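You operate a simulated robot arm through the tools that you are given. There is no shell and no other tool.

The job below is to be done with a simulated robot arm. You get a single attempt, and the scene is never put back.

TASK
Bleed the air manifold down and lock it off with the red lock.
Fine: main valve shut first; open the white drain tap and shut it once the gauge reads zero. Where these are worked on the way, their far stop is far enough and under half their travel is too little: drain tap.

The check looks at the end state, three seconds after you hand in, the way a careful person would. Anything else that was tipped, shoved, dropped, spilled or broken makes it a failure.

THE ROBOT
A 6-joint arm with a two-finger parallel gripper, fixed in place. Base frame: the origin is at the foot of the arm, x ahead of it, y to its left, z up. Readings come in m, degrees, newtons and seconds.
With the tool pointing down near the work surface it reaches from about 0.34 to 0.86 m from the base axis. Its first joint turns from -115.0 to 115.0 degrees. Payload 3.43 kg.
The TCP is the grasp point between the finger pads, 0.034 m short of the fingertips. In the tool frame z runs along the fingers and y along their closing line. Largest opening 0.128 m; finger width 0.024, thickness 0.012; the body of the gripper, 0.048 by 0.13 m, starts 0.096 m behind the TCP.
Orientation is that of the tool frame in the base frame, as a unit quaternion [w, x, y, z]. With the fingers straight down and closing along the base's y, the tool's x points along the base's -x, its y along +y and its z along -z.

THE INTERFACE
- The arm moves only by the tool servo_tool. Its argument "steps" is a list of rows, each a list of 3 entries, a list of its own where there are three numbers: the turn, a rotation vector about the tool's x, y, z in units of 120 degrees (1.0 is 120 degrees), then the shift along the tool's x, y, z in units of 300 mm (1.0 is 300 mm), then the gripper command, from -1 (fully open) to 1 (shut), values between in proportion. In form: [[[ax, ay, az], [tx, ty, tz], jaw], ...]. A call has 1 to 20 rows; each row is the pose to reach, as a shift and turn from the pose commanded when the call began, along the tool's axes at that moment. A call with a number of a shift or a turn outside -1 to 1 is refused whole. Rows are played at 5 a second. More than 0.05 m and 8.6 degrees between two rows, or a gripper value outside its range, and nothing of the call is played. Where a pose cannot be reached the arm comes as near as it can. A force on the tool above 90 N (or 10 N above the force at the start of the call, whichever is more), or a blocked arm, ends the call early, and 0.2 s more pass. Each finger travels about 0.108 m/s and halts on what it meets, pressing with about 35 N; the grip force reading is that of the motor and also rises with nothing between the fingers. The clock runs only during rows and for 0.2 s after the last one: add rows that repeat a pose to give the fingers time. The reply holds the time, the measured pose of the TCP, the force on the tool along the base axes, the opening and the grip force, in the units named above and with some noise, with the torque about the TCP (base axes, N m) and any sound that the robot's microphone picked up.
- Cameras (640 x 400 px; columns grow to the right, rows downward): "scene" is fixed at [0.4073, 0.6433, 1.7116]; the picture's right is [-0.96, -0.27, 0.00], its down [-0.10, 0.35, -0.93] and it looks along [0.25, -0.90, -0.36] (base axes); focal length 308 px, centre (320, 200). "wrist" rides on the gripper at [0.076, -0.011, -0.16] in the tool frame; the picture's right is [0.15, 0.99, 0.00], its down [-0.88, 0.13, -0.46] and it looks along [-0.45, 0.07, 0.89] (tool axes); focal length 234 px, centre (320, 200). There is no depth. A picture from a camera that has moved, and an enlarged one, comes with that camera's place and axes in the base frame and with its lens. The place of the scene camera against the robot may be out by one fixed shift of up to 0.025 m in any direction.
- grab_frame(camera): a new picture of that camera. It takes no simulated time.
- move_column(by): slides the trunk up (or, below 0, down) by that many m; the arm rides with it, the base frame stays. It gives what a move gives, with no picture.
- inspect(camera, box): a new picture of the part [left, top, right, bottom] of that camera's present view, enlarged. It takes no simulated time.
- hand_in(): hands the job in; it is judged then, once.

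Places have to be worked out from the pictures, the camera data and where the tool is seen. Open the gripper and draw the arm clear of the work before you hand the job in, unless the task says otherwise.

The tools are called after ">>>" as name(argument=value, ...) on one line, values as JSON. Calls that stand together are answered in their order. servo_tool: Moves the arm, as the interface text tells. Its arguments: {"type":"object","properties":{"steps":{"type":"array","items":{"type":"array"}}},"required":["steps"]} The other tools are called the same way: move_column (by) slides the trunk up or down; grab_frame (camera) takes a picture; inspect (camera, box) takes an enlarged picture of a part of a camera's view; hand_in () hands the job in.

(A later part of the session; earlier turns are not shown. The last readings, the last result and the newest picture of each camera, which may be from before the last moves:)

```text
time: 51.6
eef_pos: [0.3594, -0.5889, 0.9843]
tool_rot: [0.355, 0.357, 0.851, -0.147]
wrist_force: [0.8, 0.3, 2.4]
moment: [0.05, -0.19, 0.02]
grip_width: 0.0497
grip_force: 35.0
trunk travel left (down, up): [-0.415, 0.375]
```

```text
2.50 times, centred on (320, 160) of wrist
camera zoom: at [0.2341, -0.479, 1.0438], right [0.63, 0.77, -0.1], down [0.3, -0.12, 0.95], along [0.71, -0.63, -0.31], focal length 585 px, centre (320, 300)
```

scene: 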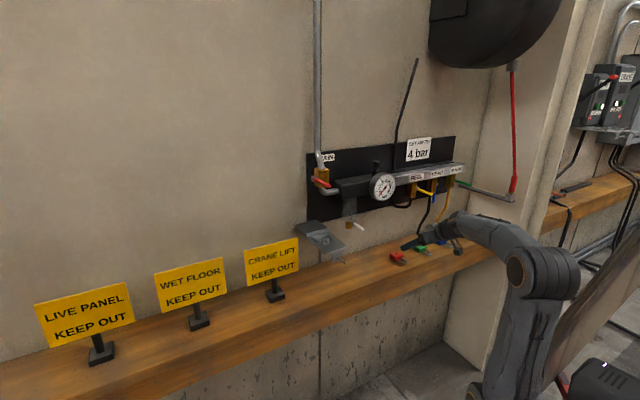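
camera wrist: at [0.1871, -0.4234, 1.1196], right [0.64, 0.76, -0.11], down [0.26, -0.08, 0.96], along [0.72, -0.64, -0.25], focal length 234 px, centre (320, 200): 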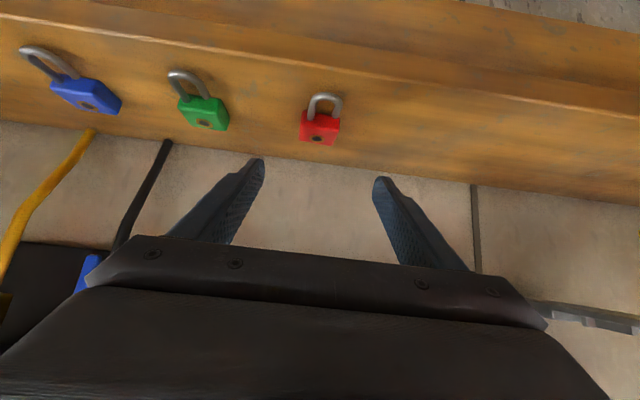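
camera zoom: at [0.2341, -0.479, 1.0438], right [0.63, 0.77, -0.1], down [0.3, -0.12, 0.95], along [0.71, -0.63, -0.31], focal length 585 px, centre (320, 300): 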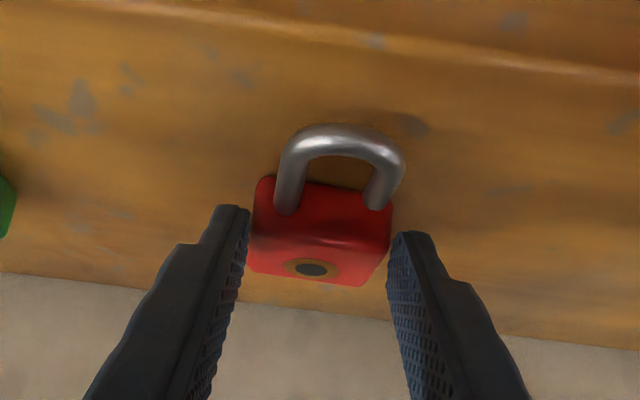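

Grip width 49.7 mm with 35 N – the lock is held. I lift it straight up 60 mm and check.

>>> servo_tool(steps=[[[0, 0, 0], [-0.024, 0, -0.024], 1], [[0, 0, 0], [-0.07, 0, -0.07], 1], [[0, 0, 0], [-0.118, 0, -0.118], 1], [[0, 0, 0], [-0.142, 0, -0.142], 1], [[0, 0, 0], [-0.142, 0, -0.142], 1]])

>>> inspect(camera="wrist", box=[240, 80, 400, 240])

>>> inspect(camera="scene", box=[365, 195, 465, 270])

```text
time: 52.8
eef_pos: [0.359, -0.5894, 1.0454]
tool_rot: [0.354, 0.357, 0.852, -0.147]
wrist_force: [-0.1, -0.3, -2.2]
moment: [0.03, 0.06, 0.0]
grip_width: 0.0494
grip_force: 35.3
trunk travel left (down, up): [-0.415, 0.375]
```

```text
2.50 times, centred on (320, 160) of wrist
camera zoom: at [0.2333, -0.4791, 1.105], right [0.63, 0.77, -0.1], down [0.3, -0.12, 0.95], along [0.71, -0.63, -0.31], focal length 585 px, centre (320, 300)
```

zoom: 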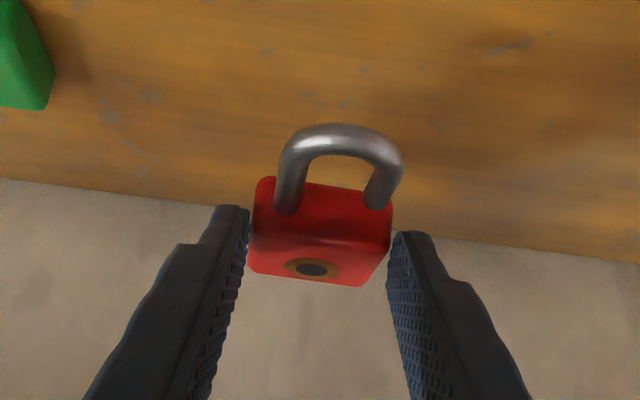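

```text
5.33 times, centred on (415, 232) of scene
camera zoom: at [0.4073, 0.6433, 1.7116], right [-0.96, -0.27, 0.0], down [-0.1, 0.35, -0.93], along [0.25, -0.9, -0.36], focal length 1644 px, centre (-187, 27)
```

zoom: 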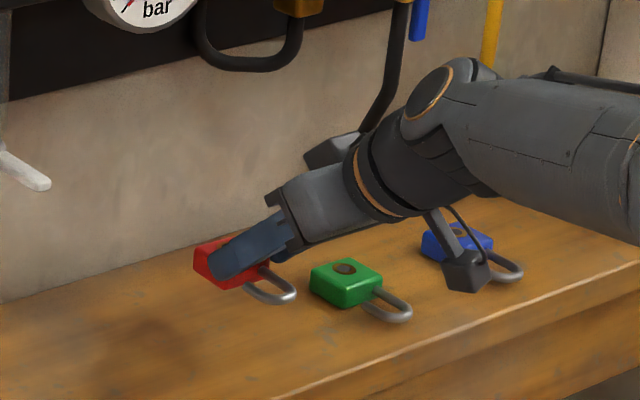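

The lock is lifted level and firmly held. I carry it up and back to z ≈ 1.25, then sideways toward the lock seat, staying well in front of the gauge and levers.

>>> servo_tool(steps=[[[0, 0, 0], [-0.05, 0, -0.11], 1], [[0, 0, 0], [-0.1, 0, -0.22], 1], [[0, 0, 0], [-0.155, 0, -0.33], 1], [[0, 0, 0], [-0.21, 0, -0.44], 1], [[0, 0, 0], [-0.26, 0, -0.545], 1], [[0, 0, 0], [-0.311, 0, -0.65], 1], [[0, 0, 0], [-0.311, 0.13, -0.65], 1], [[0, 0, 0], [-0.311, 0.26, -0.65], 1], [[0, 0, 0], [-0.311, 0.4, -0.65], 1], [[0, 0, 0], [-0.311, 0.54, -0.65], 1], [[0, 0, 0], [-0.311, 0.68, -0.65], 1], [[0, 0, 0], [-0.311, 0.82, -0.65], 1], [[0, 0, 0], [-0.311, 0.95, -0.65], 1]])

>>> grab_frame(camera="scene")

```text
time: 55.6
eef_pos: [0.5127, -0.34, 1.2549]
tool_rot: [0.354, 0.357, 0.852, -0.146]
wrist_force: [-0.4, 0.1, -1.6]
moment: [0.05, -0.01, 0.0]
grip_width: 0.0495
grip_force: 34.8
trunk travel left (down, up): [-0.415, 0.375]
```

```text
taken
```

scene: 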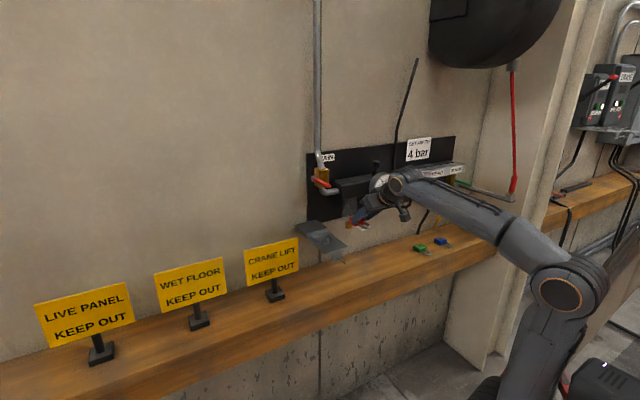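

Now the remaining 10 cm sideways to be in front of the seat, then a look from the wrist camera.

>>> servo_tool(steps=[[[0, 0, 0], [0, 0.12, 0], 1], [[0, 0, 0], [0, 0.24, 0], 1], [[0, 0, 0], [0, 0.35, 0], 1], [[0, 0, 0], [0, 0.35, 0], 1]])

>>> grab_frame(camera="wrist")

>>> inspect(camera="scene", box=[285, 160, 405, 270])

```text
time: 56.6
eef_pos: [0.5869, -0.2663, 1.2558]
tool_rot: [0.354, 0.357, 0.852, -0.147]
wrist_force: [0.0, 0.5, -2.4]
moment: [0.07, 0.0, 0.02]
grip_width: 0.0494
grip_force: 34.7
trunk travel left (down, up): [-0.415, 0.375]
```

```text
taken
camera wrist: at [0.4621, -0.1554, 1.3144], right [0.63, 0.77, -0.1], down [0.3, -0.12, 0.95], along [0.71, -0.63, -0.31], focal length 234 px, centre (320, 200)
```

wrist: 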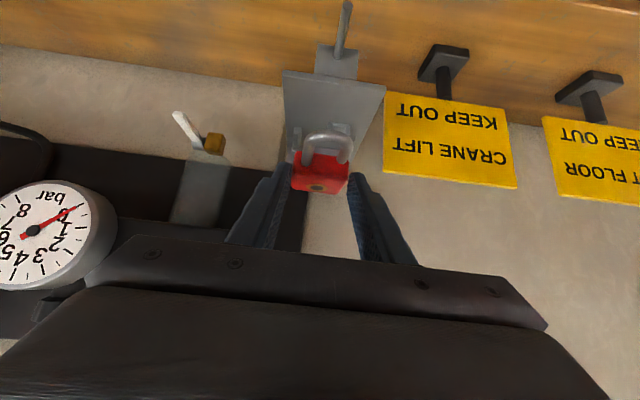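

```text
3.64 times, centred on (345, 215) of scene
camera zoom: at [0.4073, 0.6433, 1.7116], right [-0.96, -0.27, 0.0], down [-0.1, 0.35, -0.93], along [0.25, -0.9, -0.36], focal length 1121 px, centre (229, 146)
```

zoom: 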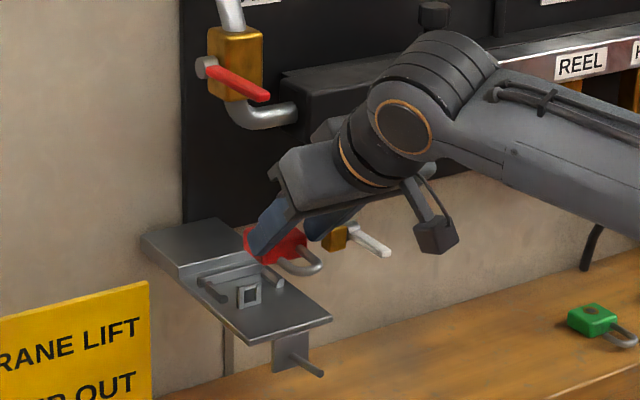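

>>> inspect(camera="wrist", box=[270, 60, 400, 210])

>>> inspect(camera="scene", box=[310, 205, 370, 255])

```text
2.67 times, centred on (335, 135) of wrist
camera zoom: at [0.4621, -0.1554, 1.3144], right [0.63, 0.77, -0.1], down [0.3, -0.12, 0.95], along [0.71, -0.63, -0.31], focal length 624 px, centre (280, 373)
```

zoom: 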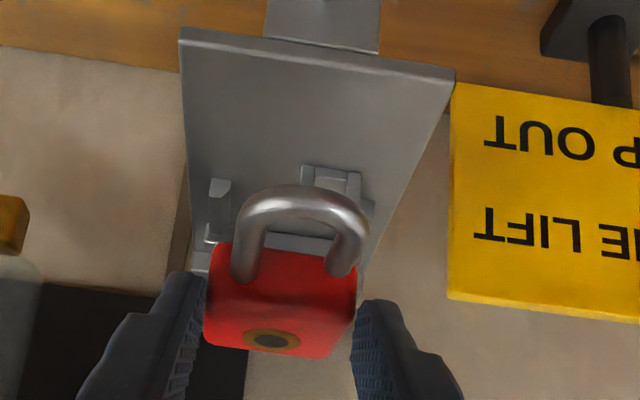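

```text
8.00 times, centred on (340, 230) of scene
camera zoom: at [0.4073, 0.6433, 1.7116], right [-0.96, -0.27, 0.0], down [-0.1, 0.35, -0.93], along [0.25, -0.9, -0.36], focal length 2465 px, centre (160, -40)
```

zoom: 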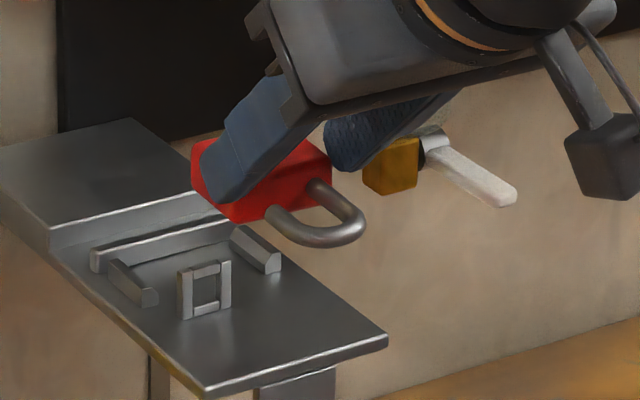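

Lock and seat are in one view: free leg at a ≈ 0.247 and eye centre at ≈ 0.248, so sideways it is nearly right. The fore-aft fit is tight, so I step 10 cm aside to get an unobstructed view of the seat and measure the pocket length.

>>> servo_tool(steps=[[[0, 0, 0], [0, -0.12, 0], 1], [[0, 0, 0], [0, -0.24, 0], 1], [[0, 0, 0], [0, -0.36, 0], 1], [[0, 0, 0], [0, -0.36, 0], 1]])

>>> inspect(camera="wrist", box=[370, 50, 520, 170])

>>> inspect(camera="scene", box=[300, 210, 348, 250])

```text
time: 57.6
eef_pos: [0.5089, -0.3408, 1.2508]
tool_rot: [0.353, 0.358, 0.852, -0.148]
wrist_force: [0.2, -0.6, -3.1]
moment: [0.04, 0.04, -0.03]
grip_width: 0.0493
grip_force: 35.3
trunk travel left (down, up): [-0.415, 0.375]
```

```text
3.33 times, centred on (445, 110) of wrist
camera zoom: at [0.3834, -0.2296, 1.3109], right [0.63, 0.77, -0.1], down [0.3, -0.12, 0.95], along [0.71, -0.63, -0.31], focal length 781 px, centre (-97, 500)
```

zoom: 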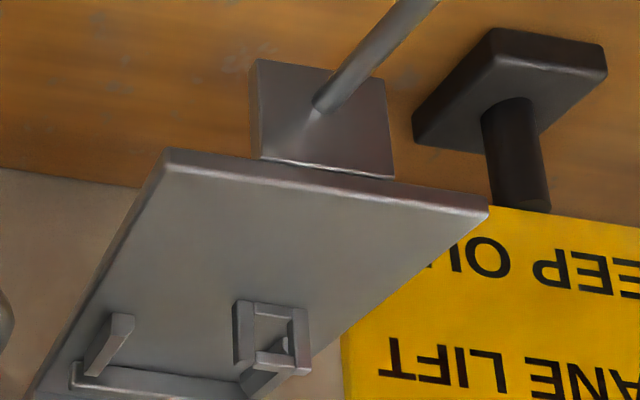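

```text
10.00 times, centred on (324, 230) of scene
camera zoom: at [0.4073, 0.6433, 1.7116], right [-0.96, -0.27, 0.0], down [-0.1, 0.35, -0.93], along [0.25, -0.9, -0.36], focal length 3082 px, centre (280, -100)
```

zoom: 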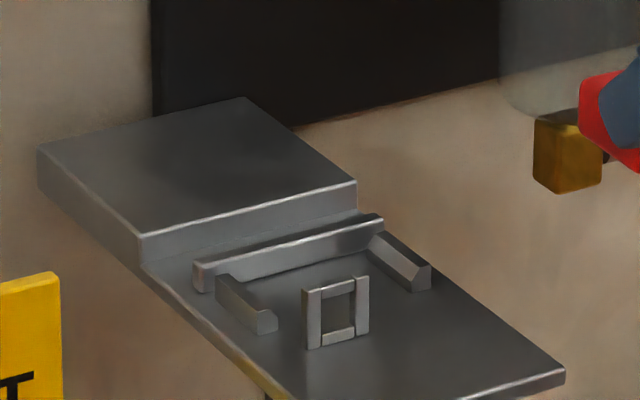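

Measured: eye outer face p ≈ 0.653 (4.5 mm thick), crossbar face p ≈ 0.708, arms 12 mm tall – the body (≈45 mm) fits with a couple of mm to spare, but my present finger depth would hit the eye's top. I'll set the lock back on a free spot of the shelf and re-grip it higher and slightly further back.

>>> servo_tool(steps=[[[0, 0, 0], [0, -0.145, 0], 1], [[0, 0, 0], [0, -0.29, 0], 1], [[0, 0, 0], [0, -0.435, 0], 1], [[0, 0, 0], [0, -0.58, 0], 1], [[0, 0, 0], [0.07, -0.58, 0.11], 1], [[0, 0, 0], [0.14, -0.58, 0.22], 1], [[0, 0, 0], [0.21, -0.58, 0.33], 1], [[0, 0, 0], [0.28, -0.58, 0.44], 1], [[0, 0, 0], [0.35, -0.58, 0.55], 1], [[0, 0, 0], [0.41, -0.58, 0.65], 1], [[0, 0, 0], [0.44, -0.58, 0.7], 1], [[0, 0, 0], [0.44, -0.58, 0.7], 1]])

>>> grab_frame(camera="wrist")

>>> inspect(camera="scene", box=[325, 200, 455, 290])

```text
time: 60.2
eef_pos: [0.4242, -0.5008, 1.0098]
tool_rot: [0.353, 0.357, 0.852, -0.146]
wrist_force: [-0.2, 0.4, -1.6]
moment: [0.05, 0.03, 0.01]
grip_width: 0.0497
grip_force: 35.2
trunk travel left (down, up): [-0.415, 0.375]
```

```text
taken
camera wrist: at [0.2986, -0.3913, 1.0687], right [0.63, 0.77, -0.1], down [0.3, -0.12, 0.95], along [0.71, -0.63, -0.31], focal length 234 px, centre (320, 200)
```

wrist: 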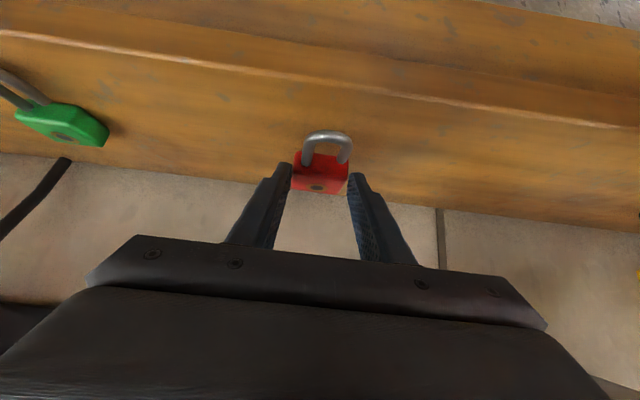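

```text
4.44 times, centred on (390, 245) of scene
camera zoom: at [0.4073, 0.6433, 1.7116], right [-0.96, -0.27, 0.0], down [-0.1, 0.35, -0.93], along [0.25, -0.9, -0.36], focal length 1370 px, centre (9, 0)
```

zoom: 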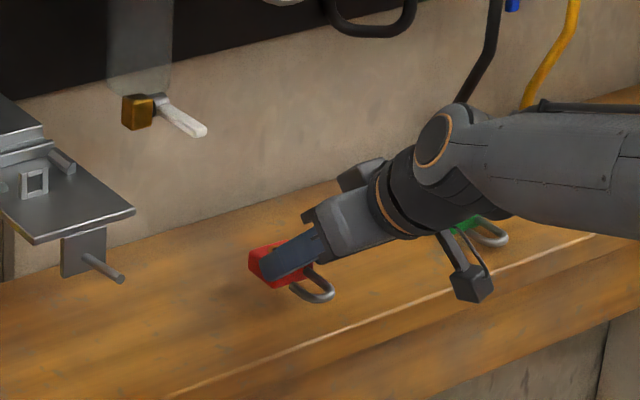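

Hovering about 24 mm above the free shelf spot. I lower gently until it is just about to touch.

>>> servo_tool(steps=[[[0, 0, 0], [0.02, 0, 0.02], 1], [[0, 0, 0], [0.036, 0, 0.036], 1], [[0, 0, 0], [0.048, 0, 0.048], 1], [[0, 0, 0], [0.054, 0, 0.054], 1], [[0, 0, 0], [0.057, 0, 0.057], 1], [[0, 0, 0], [0.057, 0, 0.057], 1]])

>>> inspect(camera="wrist", box=[240, 80, 400, 240])

```text
time: 61.6
eef_pos: [0.4258, -0.5017, 0.9859]
tool_rot: [0.354, 0.357, 0.852, -0.147]
wrist_force: [-0.6, 0.8, 4.0]
moment: [-0.05, -0.3, 0.0]
grip_width: 0.0495
grip_force: 34.8
trunk travel left (down, up): [-0.415, 0.375]
```

```text
2.50 times, centred on (320, 160) of wrist
camera zoom: at [0.3004, -0.3914, 1.0439], right [0.63, 0.77, -0.1], down [0.3, -0.12, 0.95], along [0.71, -0.63, -0.31], focal length 585 px, centre (320, 300)
```

zoom: 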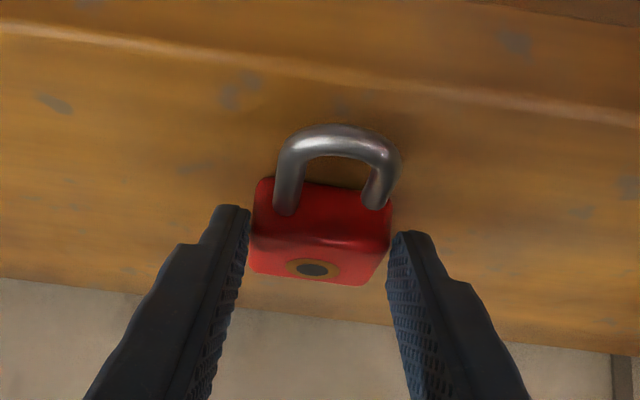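

Contact with the shelf is felt (+6 N). I open, back off along the tool axis, and change the pitch from 45° to 35° for the new grip.

>>> servo_tool(steps=[[[0, 0, 0], [0, 0, 0], -0.172], [[0, 0, 0], [0, 0, 0], -0.172], [[0, 0, 0], [-0.02, 0, -0.06], -0.172], [[0, 0.02, 0], [-0.04, 0, -0.13], -0.172], [[0, 0.05, 0], [-0.055, 0, -0.17], -0.172], [[0, 0.0833, 0], [-0.0658, 0, -0.196], -0.172], [[0, 0.0833, 0], [-0.0658, 0, -0.196], -0.172]])

>>> inspect(camera="wrist", box=[240, 80, 400, 240])

```text
time: 63.2
eef_pos: [0.4068, -0.4822, 1.0396]
tool_rot: [0.277, 0.369, 0.88, -0.116]
wrist_force: [0.0, 0.3, -1.4]
moment: [-0.02, 0.05, 0.0]
grip_width: 0.0751
grip_force: 0.0
trunk travel left (down, up): [-0.415, 0.375]
```

```text
2.50 times, centred on (320, 160) of wrist
camera zoom: at [0.2895, -0.3807, 1.1265], right [0.62, 0.78, -0.08], down [0.41, -0.24, 0.88], along [0.66, -0.58, -0.47], focal length 585 px, centre (320, 300)
```

zoom: 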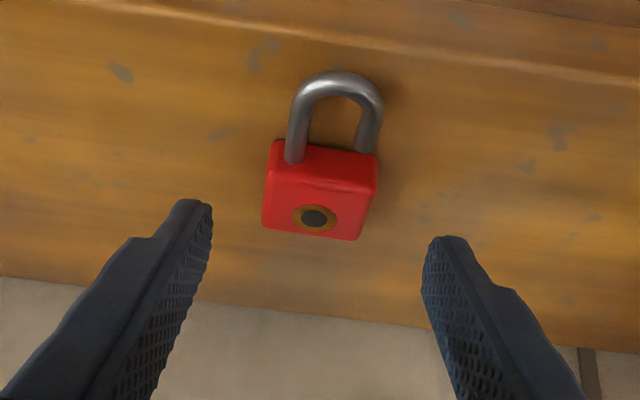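

The lock measures about 50 × 41 × 20 mm and sits at front p ≈ 0.668. I advance to the new grip: fingertips about 11 mm above the shelf, 5 mm behind the body's front face, and close.

>>> servo_tool(steps=[[[0, 0, 0], [-0.003, -0.001, 0.07], -0.172], [[0, 0, 0], [-0.006, -0.001, 0.14], -0.172], [[0, 0, 0], [-0.0077, -0.001, 0.18], -0.172], [[0, 0, 0], [-0.0077, -0.001, 0.1965], -0.172], [[0, 0, 0], [-0.0077, -0.001, 0.1965], -0.172]])

>>> inspect(camera="wrist", box=[240, 80, 400, 240])

>>> inspect(camera="scene", box=[345, 215, 435, 285])

```text
time: 64.4
eef_pos: [0.4316, -0.5076, 0.9943]
tool_rot: [0.277, 0.37, 0.879, -0.116]
wrist_force: [-0.3, 0.3, 0.5]
moment: [0.02, -0.03, 0.01]
grip_width: 0.0751
grip_force: 0.0
trunk travel left (down, up): [-0.415, 0.375]
```

```text
2.50 times, centred on (320, 160) of wrist
camera zoom: at [0.3149, -0.4062, 1.08], right [0.62, 0.78, -0.08], down [0.41, -0.24, 0.88], along [0.67, -0.58, -0.47], focal length 585 px, centre (320, 300)
```

zoom: 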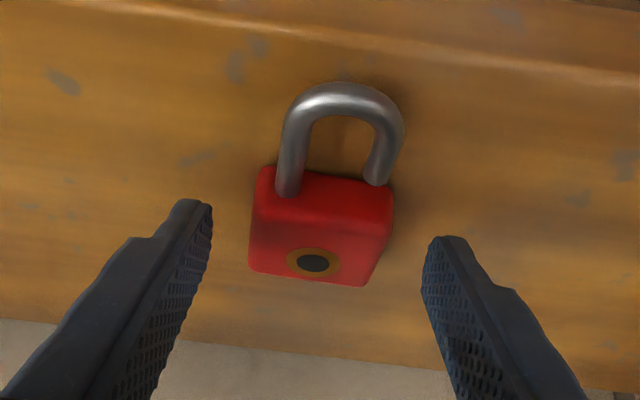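

```text
5.71 times, centred on (390, 250) of scene
camera zoom: at [0.4073, 0.6433, 1.7116], right [-0.96, -0.27, 0.0], down [-0.1, 0.35, -0.93], along [0.25, -0.9, -0.36], focal length 1761 px, centre (-80, -86)
```

zoom: 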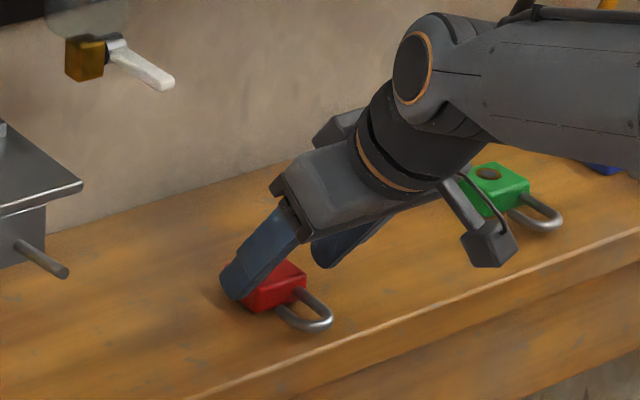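

Positions match (front face p ≈ 0.668, centre a ≈ −0.050). Closing on the lock and lifting.

>>> servo_tool(steps=[[[0, 0, 0], [0, 0, 0], 0.25], [[0, 0, 0], [0, 0, 0], 1], [[0, 0, 0], [0, 0, 0], 1], [[0, 0, 0], [0, 0, 0], 1]])

>>> inspect(camera="wrist", box=[240, 80, 400, 240])

```text
time: 65.4
eef_pos: [0.4315, -0.5066, 0.9927]
tool_rot: [0.277, 0.37, 0.879, -0.116]
wrist_force: [1.3, 0.0, 0.3]
moment: [0.02, -0.07, 0.01]
grip_width: 0.0496
grip_force: 34.4
trunk travel left (down, up): [-0.415, 0.375]
```

```text
2.50 times, centred on (320, 160) of wrist
camera zoom: at [0.3148, -0.4063, 1.08], right [0.62, 0.78, -0.08], down [0.41, -0.24, 0.88], along [0.67, -0.58, -0.47], focal length 585 px, centre (320, 300)
```

zoom: 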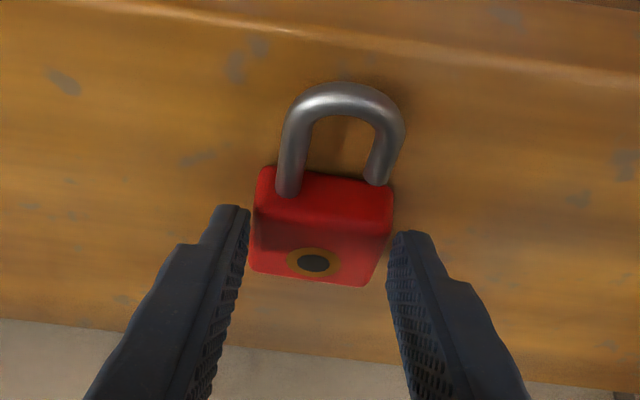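

>>> servo_tool(steps=[[[0, 0, 0], [-0.02, 0, -0.028], 1], [[0, 0, 0], [-0.06, 0, -0.085], 1], [[0, 0, 0], [-0.114, 0, -0.164], 1], [[0, 0, 0], [-0.114, 0, -0.164], 1]])

>>> inspect(camera="wrist", box=[240, 80, 400, 240])

>>> inspect(camera="scene", box=[345, 205, 435, 275])

```text
time: 66.4
eef_pos: [0.4307, -0.5093, 1.0551]
tool_rot: [0.277, 0.37, 0.879, -0.117]
wrist_force: [0.3, -0.5, -1.4]
moment: [0.02, 0.04, -0.01]
grip_width: 0.0493
grip_force: 35.1
trunk travel left (down, up): [-0.415, 0.375]
```

```text
2.50 times, centred on (320, 160) of wrist
camera zoom: at [0.3142, -0.4077, 1.1417], right [0.62, 0.78, -0.08], down [0.41, -0.24, 0.88], along [0.67, -0.58, -0.47], focal length 585 px, centre (320, 300)
```

zoom: 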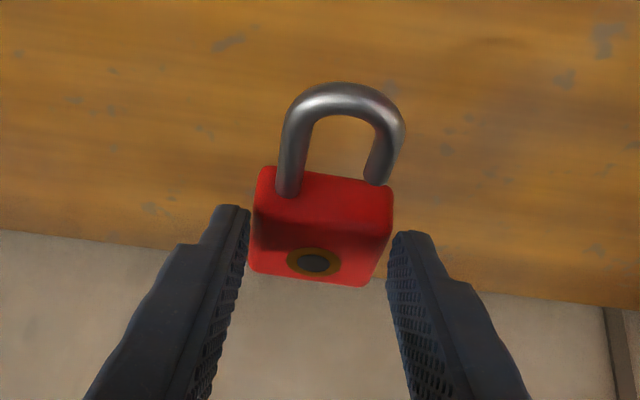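

```text
5.71 times, centred on (390, 240) of scene
camera zoom: at [0.4073, 0.6433, 1.7116], right [-0.96, -0.27, 0.0], down [-0.1, 0.35, -0.93], along [0.25, -0.9, -0.36], focal length 1761 px, centre (-80, -29)
```

zoom: 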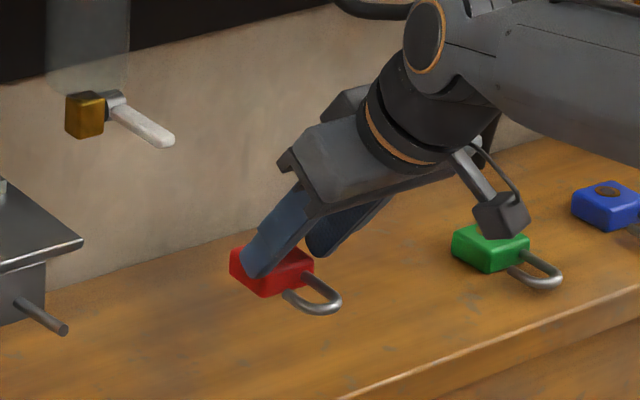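

The lock is level and steady in the new grip. I carry it up, back and across to in front of the seat.

>>> servo_tool(steps=[[[0, 0, 0], [-0.04, 0, -0.13], 1], [[0, 0, 0], [-0.08, 0, -0.26], 1], [[0, 0, 0], [-0.12, 0, -0.4], 1], [[0, 0, 0], [-0.16, 0, -0.53], 1], [[0, 0, 0], [-0.196, 0, -0.66], 1], [[0, 0, 0], [-0.196, 0.135, -0.66], 1], [[0, 0, 0], [-0.196, 0.27, -0.66], 1], [[0, 0, 0], [-0.196, 0.405, -0.66], 1], [[0, 0, 0], [-0.196, 0.54, -0.66], 1], [[0, 0, 0], [-0.196, 0.68, -0.66], 1], [[0, 0, 0], [-0.196, 0.82, -0.66], 1], [[0, 0, 0], [-0.196, 0.948, -0.66], 1], [[0, 0, 0], [-0.196, 0.948, -0.66], 1]])

>>> inspect(camera="wrist", box=[250, 40, 410, 220])

>>> inspect(camera="scene", box=[300, 190, 372, 250])

```text
time: 69.2
eef_pos: [0.5879, -0.2627, 1.2526]
tool_rot: [0.279, 0.369, 0.879, -0.115]
wrist_force: [-0.4, -0.8, -1.2]
moment: [0.06, 0.06, 0.03]
grip_width: 0.0491
grip_force: 35.1
trunk travel left (down, up): [-0.415, 0.375]
```

```text
2.22 times, centred on (330, 130) of wrist
camera zoom: at [0.4709, -0.1619, 1.3394], right [0.62, 0.78, -0.08], down [0.41, -0.24, 0.88], along [0.66, -0.58, -0.47], focal length 520 px, centre (298, 356)
```

zoom: 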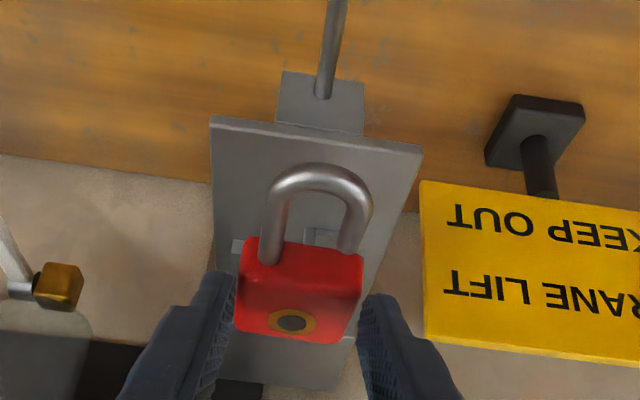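

```text
6.67 times, centred on (336, 220) of scene
camera zoom: at [0.4073, 0.6433, 1.7116], right [-0.96, -0.27, 0.0], down [-0.1, 0.35, -0.93], along [0.25, -0.9, -0.36], focal length 2054 px, centre (213, 67)
```

zoom: 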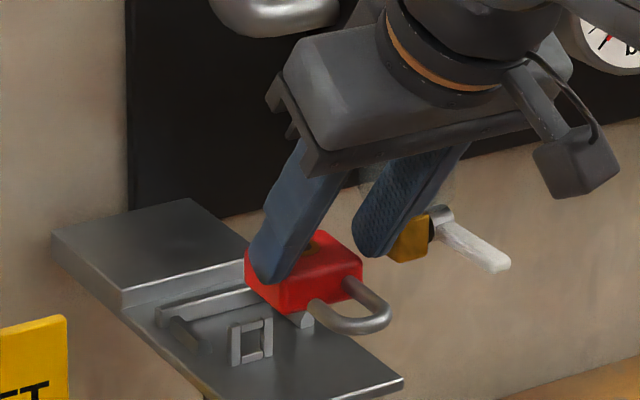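

TCP at (a 0.233, p 0.599, z 1.251). I move forward to hover right above the seat, lock bottom about 15 mm above the eye's top.

>>> servo_tool(steps=[[[0, 0, 0], [-0.04, 0, 0.05], 1], [[0, 0, 0], [-0.085, 0, 0.1], 1], [[0, 0, 0], [-0.1287, 0, 0.156], 1], [[0, 0, 0], [-0.1287, 0, 0.156], 1], [[0, 0, 0], [-0.1287, 0, 0.156], 1]])

>>> inspect(camera="wrist", box=[270, 80, 390, 200])

>>> inspect(camera="scene", box=[300, 200, 360, 250])

```text
time: 70.4
eef_pos: [0.6263, -0.305, 1.2348]
tool_rot: [0.278, 0.369, 0.879, -0.116]
wrist_force: [-0.6, 0.0, -1.6]
moment: [0.07, 0.03, 0.03]
grip_width: 0.0495
grip_force: 34.9
trunk travel left (down, up): [-0.415, 0.375]
```

```text
3.33 times, centred on (330, 140) of wrist
camera zoom: at [0.5106, -0.2049, 1.3216], right [0.62, 0.78, -0.08], down [0.41, -0.24, 0.88], along [0.67, -0.58, -0.47], focal length 781 px, centre (287, 400)
```

zoom: 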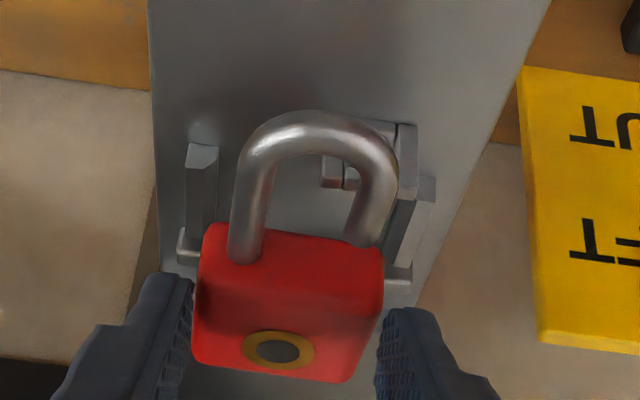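

```text
8.00 times, centred on (330, 225) of scene
camera zoom: at [0.4073, 0.6433, 1.7116], right [-0.96, -0.27, 0.0], down [-0.1, 0.35, -0.93], along [0.25, -0.9, -0.36], focal length 2465 px, centre (240, 0)
```

zoom: 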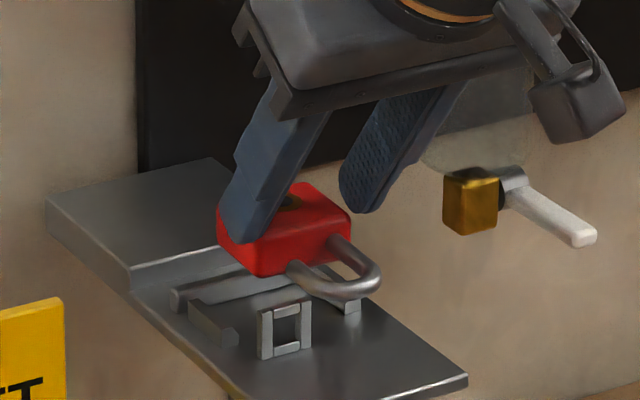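

>>> inspect(camera="wrist", box=[300, 105, 370, 165])

>>> inspect(camera="scene", box=[318, 222, 348, 247])

```text
6.67 times, centred on (335, 135) of wrist
camera zoom: at [0.5106, -0.2049, 1.3216], right [0.62, 0.78, -0.08], down [0.41, -0.24, 0.88], along [0.67, -0.58, -0.47], focal length 1561 px, centre (220, 633)
```

zoom: 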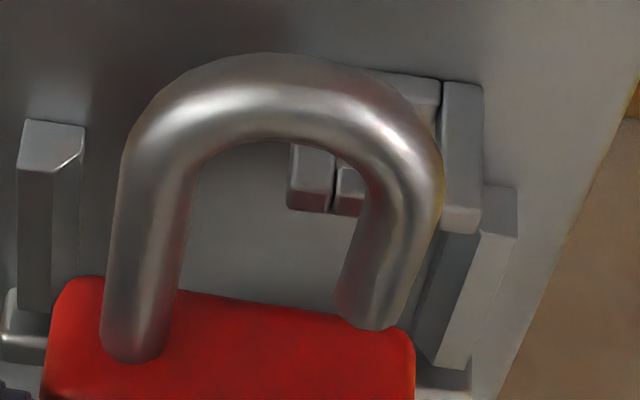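

```text
16.00 times, centred on (333, 234) of scene
camera zoom: at [0.4073, 0.6433, 1.7116], right [-0.96, -0.27, 0.0], down [-0.1, 0.35, -0.93], along [0.25, -0.9, -0.36], focal length 4931 px, centre (112, -352)
```

zoom: 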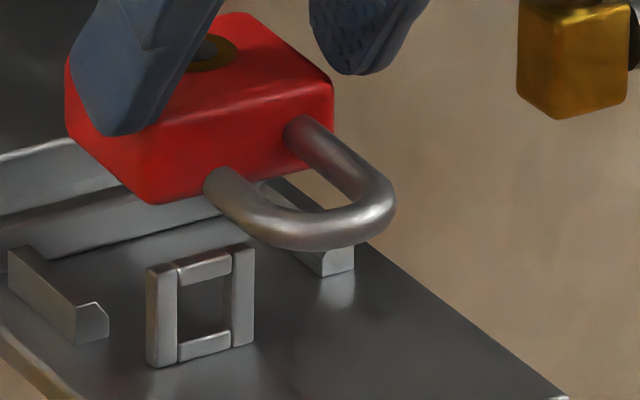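

In the close view the eye spans p 0.655–0.6595 with its window centred at a ≈ 0.249; the free leg is at a ≈ 0.246 and the gap runs p 0.647–0.6615. I shift +2.6 mm sideways and +3 mm toward the wall, then lower 20 mm and re-check.

>>> servo_tool(steps=[[[0, 0, 0], [-0.0082, 0.0087, 0.0058], 1], [[0, 0, 0], [-0.0082, 0.0087, 0.0058], 1], [[0, 0, 0], [0.006, 0.0087, 0.026], 1], [[0, 0, 0], [0.018, 0.0087, 0.043], 1], [[0, 0, 0], [0.0302, 0.0087, 0.0603], 1], [[0, 0, 0], [0.0302, 0.0087, 0.0603], 1]])

>>> inspect(camera="wrist", box=[300, 105, 370, 165])

>>> inspect(camera="scene", box=[318, 222, 348, 247])

```text
time: 71.8
eef_pos: [0.6312, -0.3044, 1.2159]
tool_rot: [0.279, 0.369, 0.879, -0.115]
wrist_force: [1.3, -0.6, 9.1]
moment: [-0.42, -0.4, -0.04]
grip_width: 0.0492
grip_force: 34.9
trunk travel left (down, up): [-0.415, 0.375]
```

```text
6.67 times, centred on (335, 135) of wrist
camera zoom: at [0.5149, -0.203, 1.3014], right [0.62, 0.78, -0.08], down [0.41, -0.24, 0.88], along [0.67, -0.58, -0.47], focal length 1561 px, centre (220, 633)
```

zoom: 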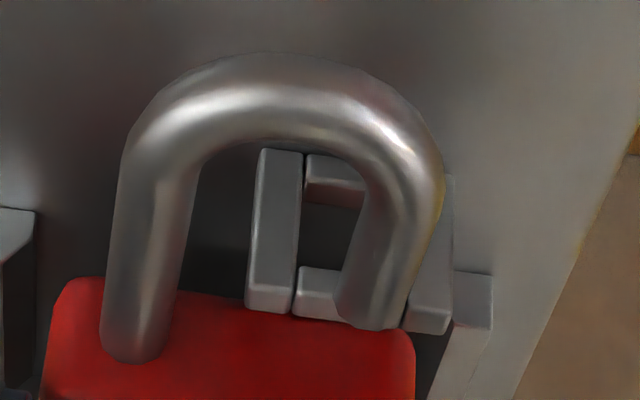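

```text
16.00 times, centred on (333, 234) of scene
camera zoom: at [0.4073, 0.6433, 1.7116], right [-0.96, -0.27, 0.0], down [-0.1, 0.35, -0.93], along [0.25, -0.9, -0.36], focal length 4931 px, centre (112, -352)
```

zoom: 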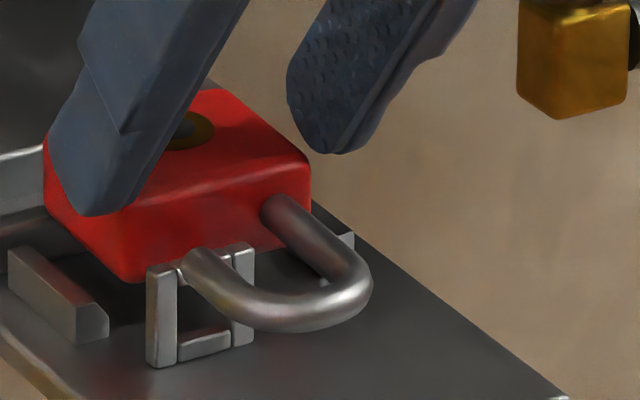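

A contact of about 10 N at this height: the free leg's underside is just landing on the eye's top bar, so the gap must sit slightly further out. I lift 4 mm, shift 3 mm outward (and 1 mm back sideways), and lower again to 4 mm below the present height.

>>> servo_tool(steps=[[[0, 0, 0], [-0.0077, 0, -0.0109], 1], [[0, 0, 0], [0.0005, -0.0033, -0.0167], 1], [[0, 0, 0], [0.0005, -0.0033, -0.0167], 1], [[0, 0, 0], [0.0082, -0.0033, -0.0058], 1], [[0, 0, 0], [0.0159, -0.0033, 0.0051], 1], [[0, 0, 0], [0.0159, -0.0033, 0.0051], 1]])

>>> inspect(camera="wrist", box=[300, 105, 370, 165])

>>> inspect(camera="scene", box=[318, 222, 348, 247])

```text
time: 73.2
eef_pos: [0.6295, -0.3022, 1.2058]
tool_rot: [0.274, 0.369, 0.881, -0.115]
wrist_force: [-2.5, 1.1, -1.9]
moment: [0.11, 0.24, 0.0]
grip_width: 0.0497
grip_force: 35.1
trunk travel left (down, up): [-0.415, 0.375]
```

```text
6.67 times, centred on (335, 135) of wrist
camera zoom: at [0.5136, -0.2013, 1.2931], right [0.62, 0.78, -0.08], down [0.42, -0.24, 0.87], along [0.66, -0.58, -0.48], focal length 1561 px, centre (220, 633)
```

zoom: 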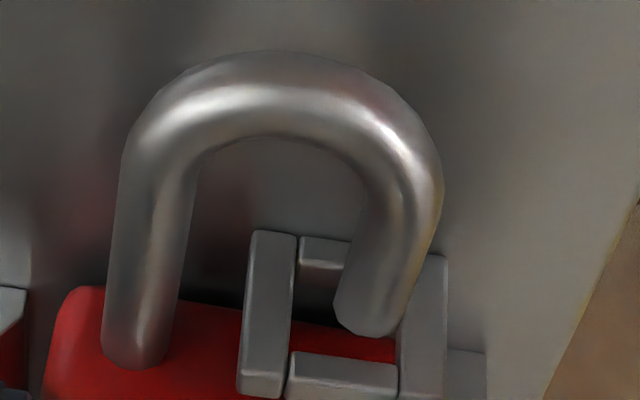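

```text
16.00 times, centred on (333, 234) of scene
camera zoom: at [0.4073, 0.6433, 1.7116], right [-0.96, -0.27, 0.0], down [-0.1, 0.35, -0.93], along [0.25, -0.9, -0.36], focal length 4931 px, centre (112, -352)
```

zoom: 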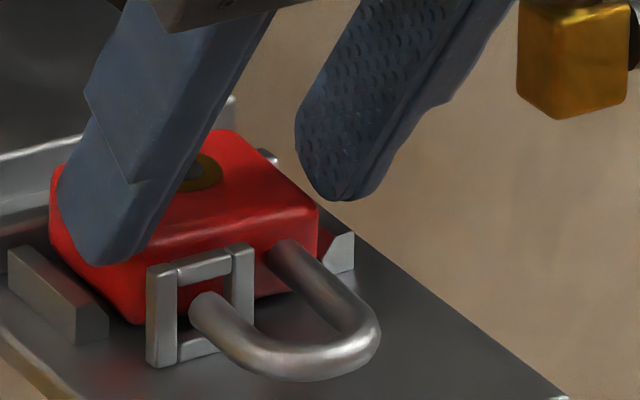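

The eye is now inside the lock's gap: free leg in front of the window, body behind it, no abnormal force. I lower the remaining ~9 mm in small steps.

>>> servo_tool(steps=[[[0, 0, 0], [0.0045, 0, 0.0064], 1], [[0, 0, 0], [0.009, 0, 0.0128], 1], [[0, 0, 0], [0.0135, 0, 0.0192], 1], [[0, 0, 0], [0.0135, 0, 0.0192], 1]])

>>> inspect(camera="wrist", box=[290, 105, 370, 175])

>>> inspect(camera="scene", box=[318, 222, 348, 247])

```text
time: 74.2
eef_pos: [0.6279, -0.302, 1.2016]
tool_rot: [0.279, 0.369, 0.879, -0.116]
wrist_force: [-3.5, 6.1, 4.4]
moment: [0.22, 0.28, 0.18]
grip_width: 0.0494
grip_force: 34.6
trunk travel left (down, up): [-0.415, 0.375]
```

```text
5.71 times, centred on (330, 140) of wrist
camera zoom: at [0.5124, -0.2005, 1.2897], right [0.62, 0.78, -0.08], down [0.41, -0.24, 0.88], along [0.67, -0.58, -0.47], focal length 1338 px, centre (263, 543)
```

zoom: 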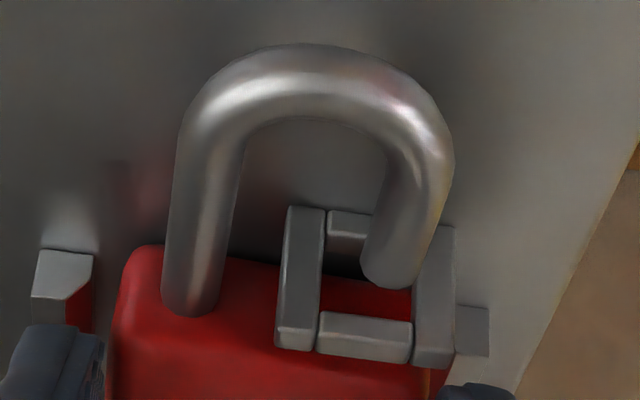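

```text
16.00 times, centred on (333, 234) of scene
camera zoom: at [0.4073, 0.6433, 1.7116], right [-0.96, -0.27, 0.0], down [-0.1, 0.35, -0.93], along [0.25, -0.9, -0.36], focal length 4931 px, centre (112, -352)
```

zoom: 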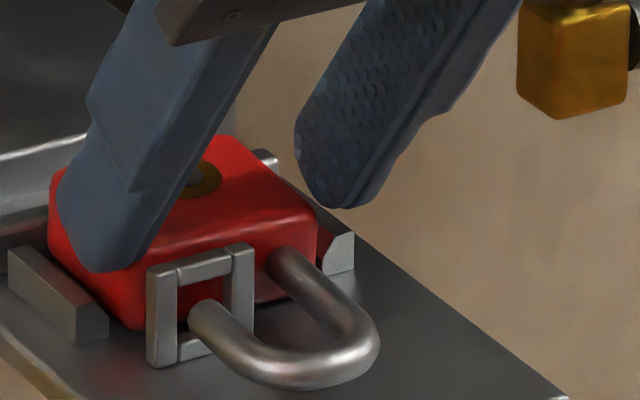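

About 6 N of outward/upward reaction and it stopped ~5 mm above the platform — something is rubbing on the wall-side. I shift 2 mm outward keeping the commanded height, and check.

>>> servo_tool(steps=[[[0, 0, 0], [0.003, 0, -0.002], 1], [[0, 0, 0], [0.0055, 0, -0.0038], 1], [[0, 0, 0], [0.0055, 0, -0.0038], 1]])

>>> inspect(camera="wrist", box=[290, 105, 370, 175])

>>> inspect(camera="scene", box=[308, 217, 348, 247])

```text
time: 75.0
eef_pos: [0.6283, -0.3017, 1.2019]
tool_rot: [0.278, 0.37, 0.879, -0.116]
wrist_force: [0.1, -2.5, 5.0]
moment: [-0.27, 0.12, -0.03]
grip_width: 0.0493
grip_force: 35.0
trunk travel left (down, up): [-0.415, 0.375]
```

```text
5.71 times, centred on (330, 140) of wrist
camera zoom: at [0.5112, -0.1996, 1.2897], right [0.62, 0.78, -0.08], down [0.41, -0.24, 0.88], along [0.66, -0.58, -0.47], focal length 1338 px, centre (263, 543)
```

zoom: 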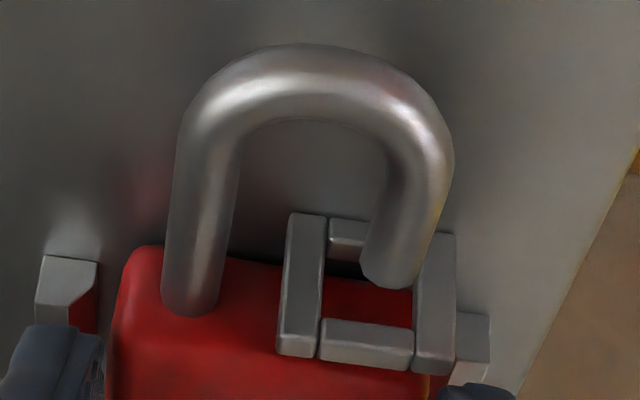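

```text
13.33 times, centred on (328, 232) of scene
camera zoom: at [0.4073, 0.6433, 1.7116], right [-0.96, -0.27, 0.0], down [-0.1, 0.35, -0.93], along [0.25, -0.9, -0.36], focal length 4109 px, centre (213, -227)
```

zoom: 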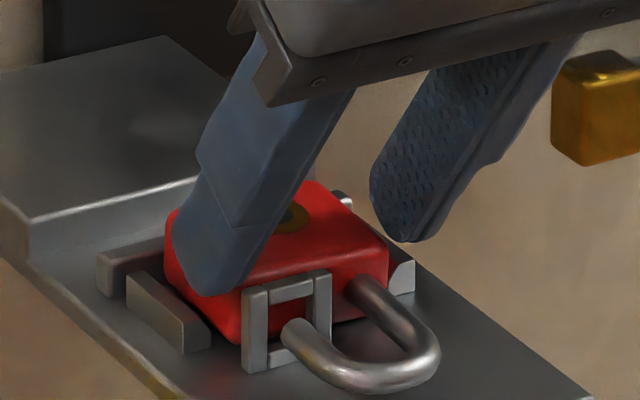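

The height hasn't changed: the +a fingertip seems to be resting on the top of the eye's post, with the lock about 6 mm above the platform and already captured by eye, arms and crossbar. I open the fingers just slightly so it settles down those last millimetres.

>>> servo_tool(steps=[[[0, 0, 0], [0.0, 0, 0.0], 0.16], [[0, 0, 0], [0.0, 0, 0.0], 0.1], [[0, 0, 0], [0.0, 0, 0.0], 0.05]])

>>> inspect(camera="wrist", box=[270, 90, 390, 195])

>>> inspect(camera="scene", box=[308, 217, 348, 247])

```text
time: 75.8
eef_pos: [0.628, -0.3014, 1.2022]
tool_rot: [0.277, 0.37, 0.879, -0.116]
wrist_force: [0.4, 0.0, 0.7]
moment: [0.03, -0.01, 0.03]
grip_width: 0.0609
grip_force: 0.1
trunk travel left (down, up): [-0.415, 0.375]
```

```text
3.81 times, centred on (330, 142) of wrist
camera zoom: at [0.5115, -0.1995, 1.2895], right [0.62, 0.78, -0.08], down [0.41, -0.24, 0.88], along [0.67, -0.58, -0.47], focal length 892 px, centre (282, 419)
```

zoom: 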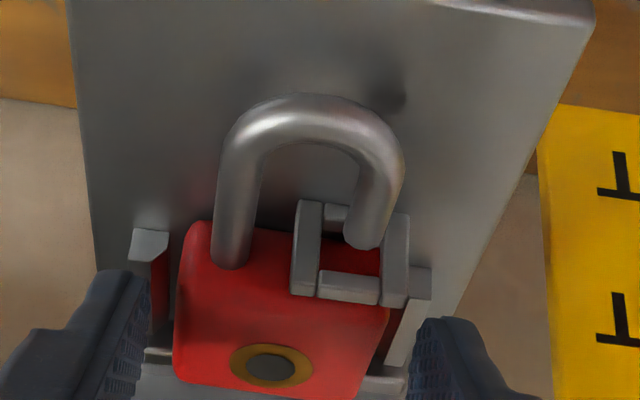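

```text
13.33 times, centred on (328, 232) of scene
camera zoom: at [0.4073, 0.6433, 1.7116], right [-0.96, -0.27, 0.0], down [-0.1, 0.35, -0.93], along [0.25, -0.9, -0.36], focal length 4109 px, centre (213, -227)
```

zoom: 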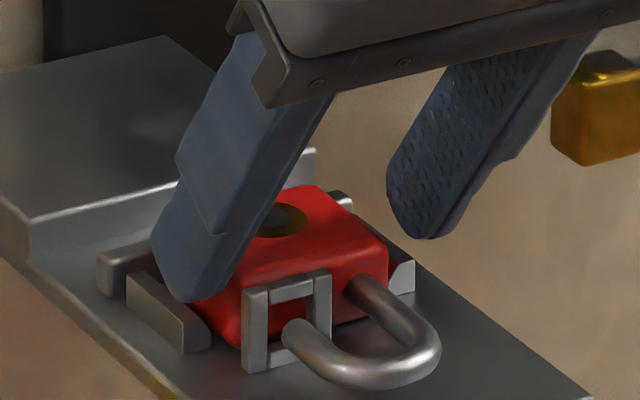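

The lock didn't drop — it was already resting on the platform, and it's free of the fingers now. I take closer looks to check the leg's alignment with the window.

>>> inspect(camera="wrist", box=[305, 115, 355, 160])

>>> inspect(camera="scene", box=[318, 227, 342, 247])

```text
8.89 times, centred on (330, 138) of wrist
camera zoom: at [0.5115, -0.1995, 1.2895], right [0.62, 0.78, -0.08], down [0.41, -0.24, 0.88], along [0.67, -0.58, -0.47], focal length 2082 px, centre (231, 756)
```

zoom: 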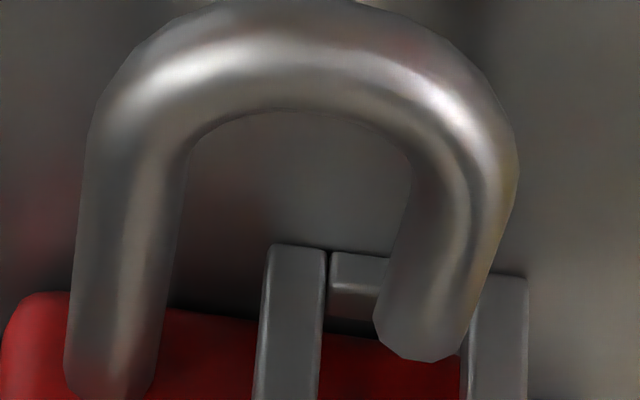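

```text
16.00 times, centred on (330, 237) of scene
camera zoom: at [0.4073, 0.6433, 1.7116], right [-0.96, -0.27, 0.0], down [-0.1, 0.35, -0.93], along [0.25, -0.9, -0.36], focal length 4931 px, centre (160, -392)
```

zoom: 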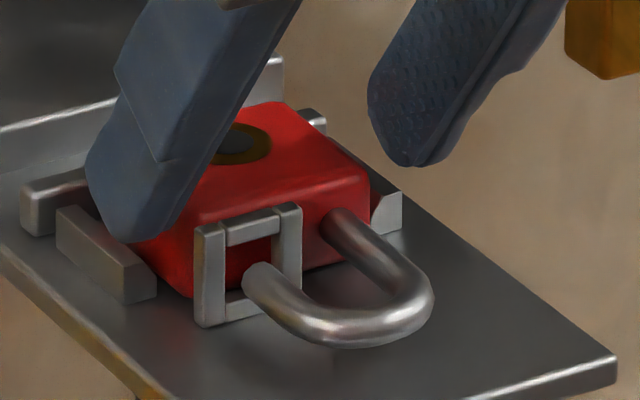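

The free leg sits in front of the window within tolerance (about 1.5 mm off centre, 3 mm allowed). Next I close the shackle by pushing its bow toward the wall; first I back the open fingers up and out, close them, and steepen the pitch to about 22° so the fingertip edge pushes horizontally.

>>> servo_tool(steps=[[[0, 0, 0], [-0.0384, 0, -0.0545], 0.05], [[0, 0, 0], [-0.0864, 0, -0.1226], 0.05], [[0, 0, 0], [-0.1343, 0, -0.1908], 0.05], [[0, 0, 0], [-0.0185, 0, -0.2723], 0.05], [[0, 0, 0], [0.0974, 0, -0.3538], 0.3], [[0, 0.05, 0], [0.0974, 0, -0.3538], 1], [[0, 0.108, 0], [0.0974, 0, -0.3538], 1], [[0, 0.108, 0], [0.0974, 0, -0.3538], 1]])

>>> grab_frame(camera="wrist")

>>> inspect(camera="scene", box=[308, 212, 356, 252])

```text
time: 77.6
eef_pos: [0.5682, -0.2397, 1.2747]
tool_rot: [0.176, 0.381, 0.905, -0.074]
wrist_force: [-0.1, -0.7, 0.2]
moment: [0.01, -0.06, -0.03]
grip_width: 0.0001
grip_force: 32.4
trunk travel left (down, up): [-0.415, 0.375]
```

```text
taken
camera wrist: at [0.4686, -0.1563, 1.3925], right [0.61, 0.79, -0.05], down [0.54, -0.37, 0.75], along [0.58, -0.49, -0.66], focal length 234 px, centre (320, 200)
```

wrist: 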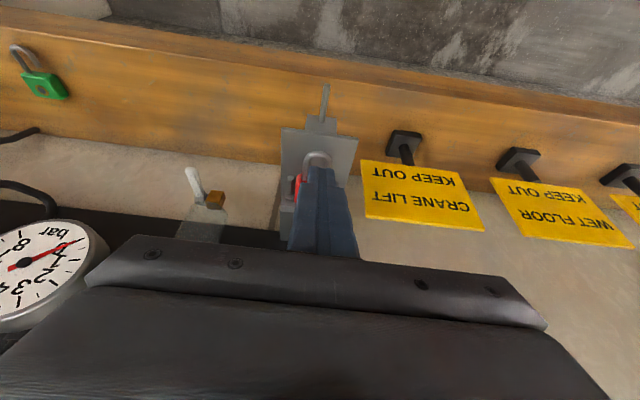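

```text
10.00 times, centred on (332, 232) of scene
camera zoom: at [0.4073, 0.6433, 1.7116], right [-0.96, -0.27, 0.0], down [-0.1, 0.35, -0.93], along [0.25, -0.9, -0.36], focal length 3082 px, centre (200, -120)
```

zoom: 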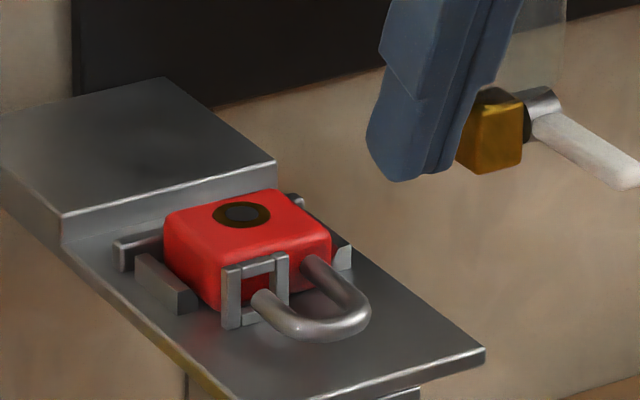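

The lock sits flat in the seat with the eye in its gap. I zoom in to measure the bow's position relative to the fingertips.

>>> inspect(camera="wrist", box=[270, 120, 370, 215])

```text
4.21 times, centred on (320, 168) of wrist
camera zoom: at [0.4686, -0.1563, 1.3925], right [0.61, 0.79, -0.05], down [0.54, -0.37, 0.75], along [0.58, -0.49, -0.66], focal length 986 px, centre (320, 337)
```

zoom: 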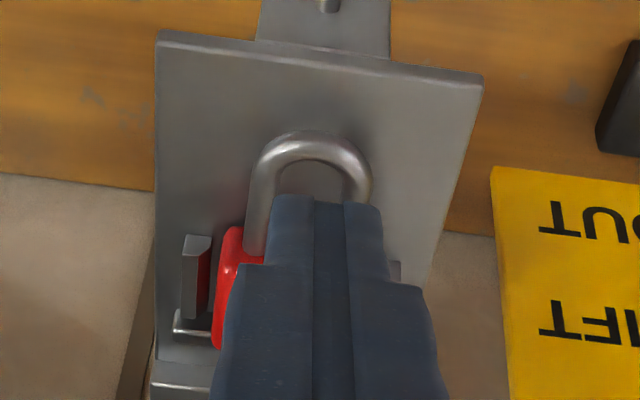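

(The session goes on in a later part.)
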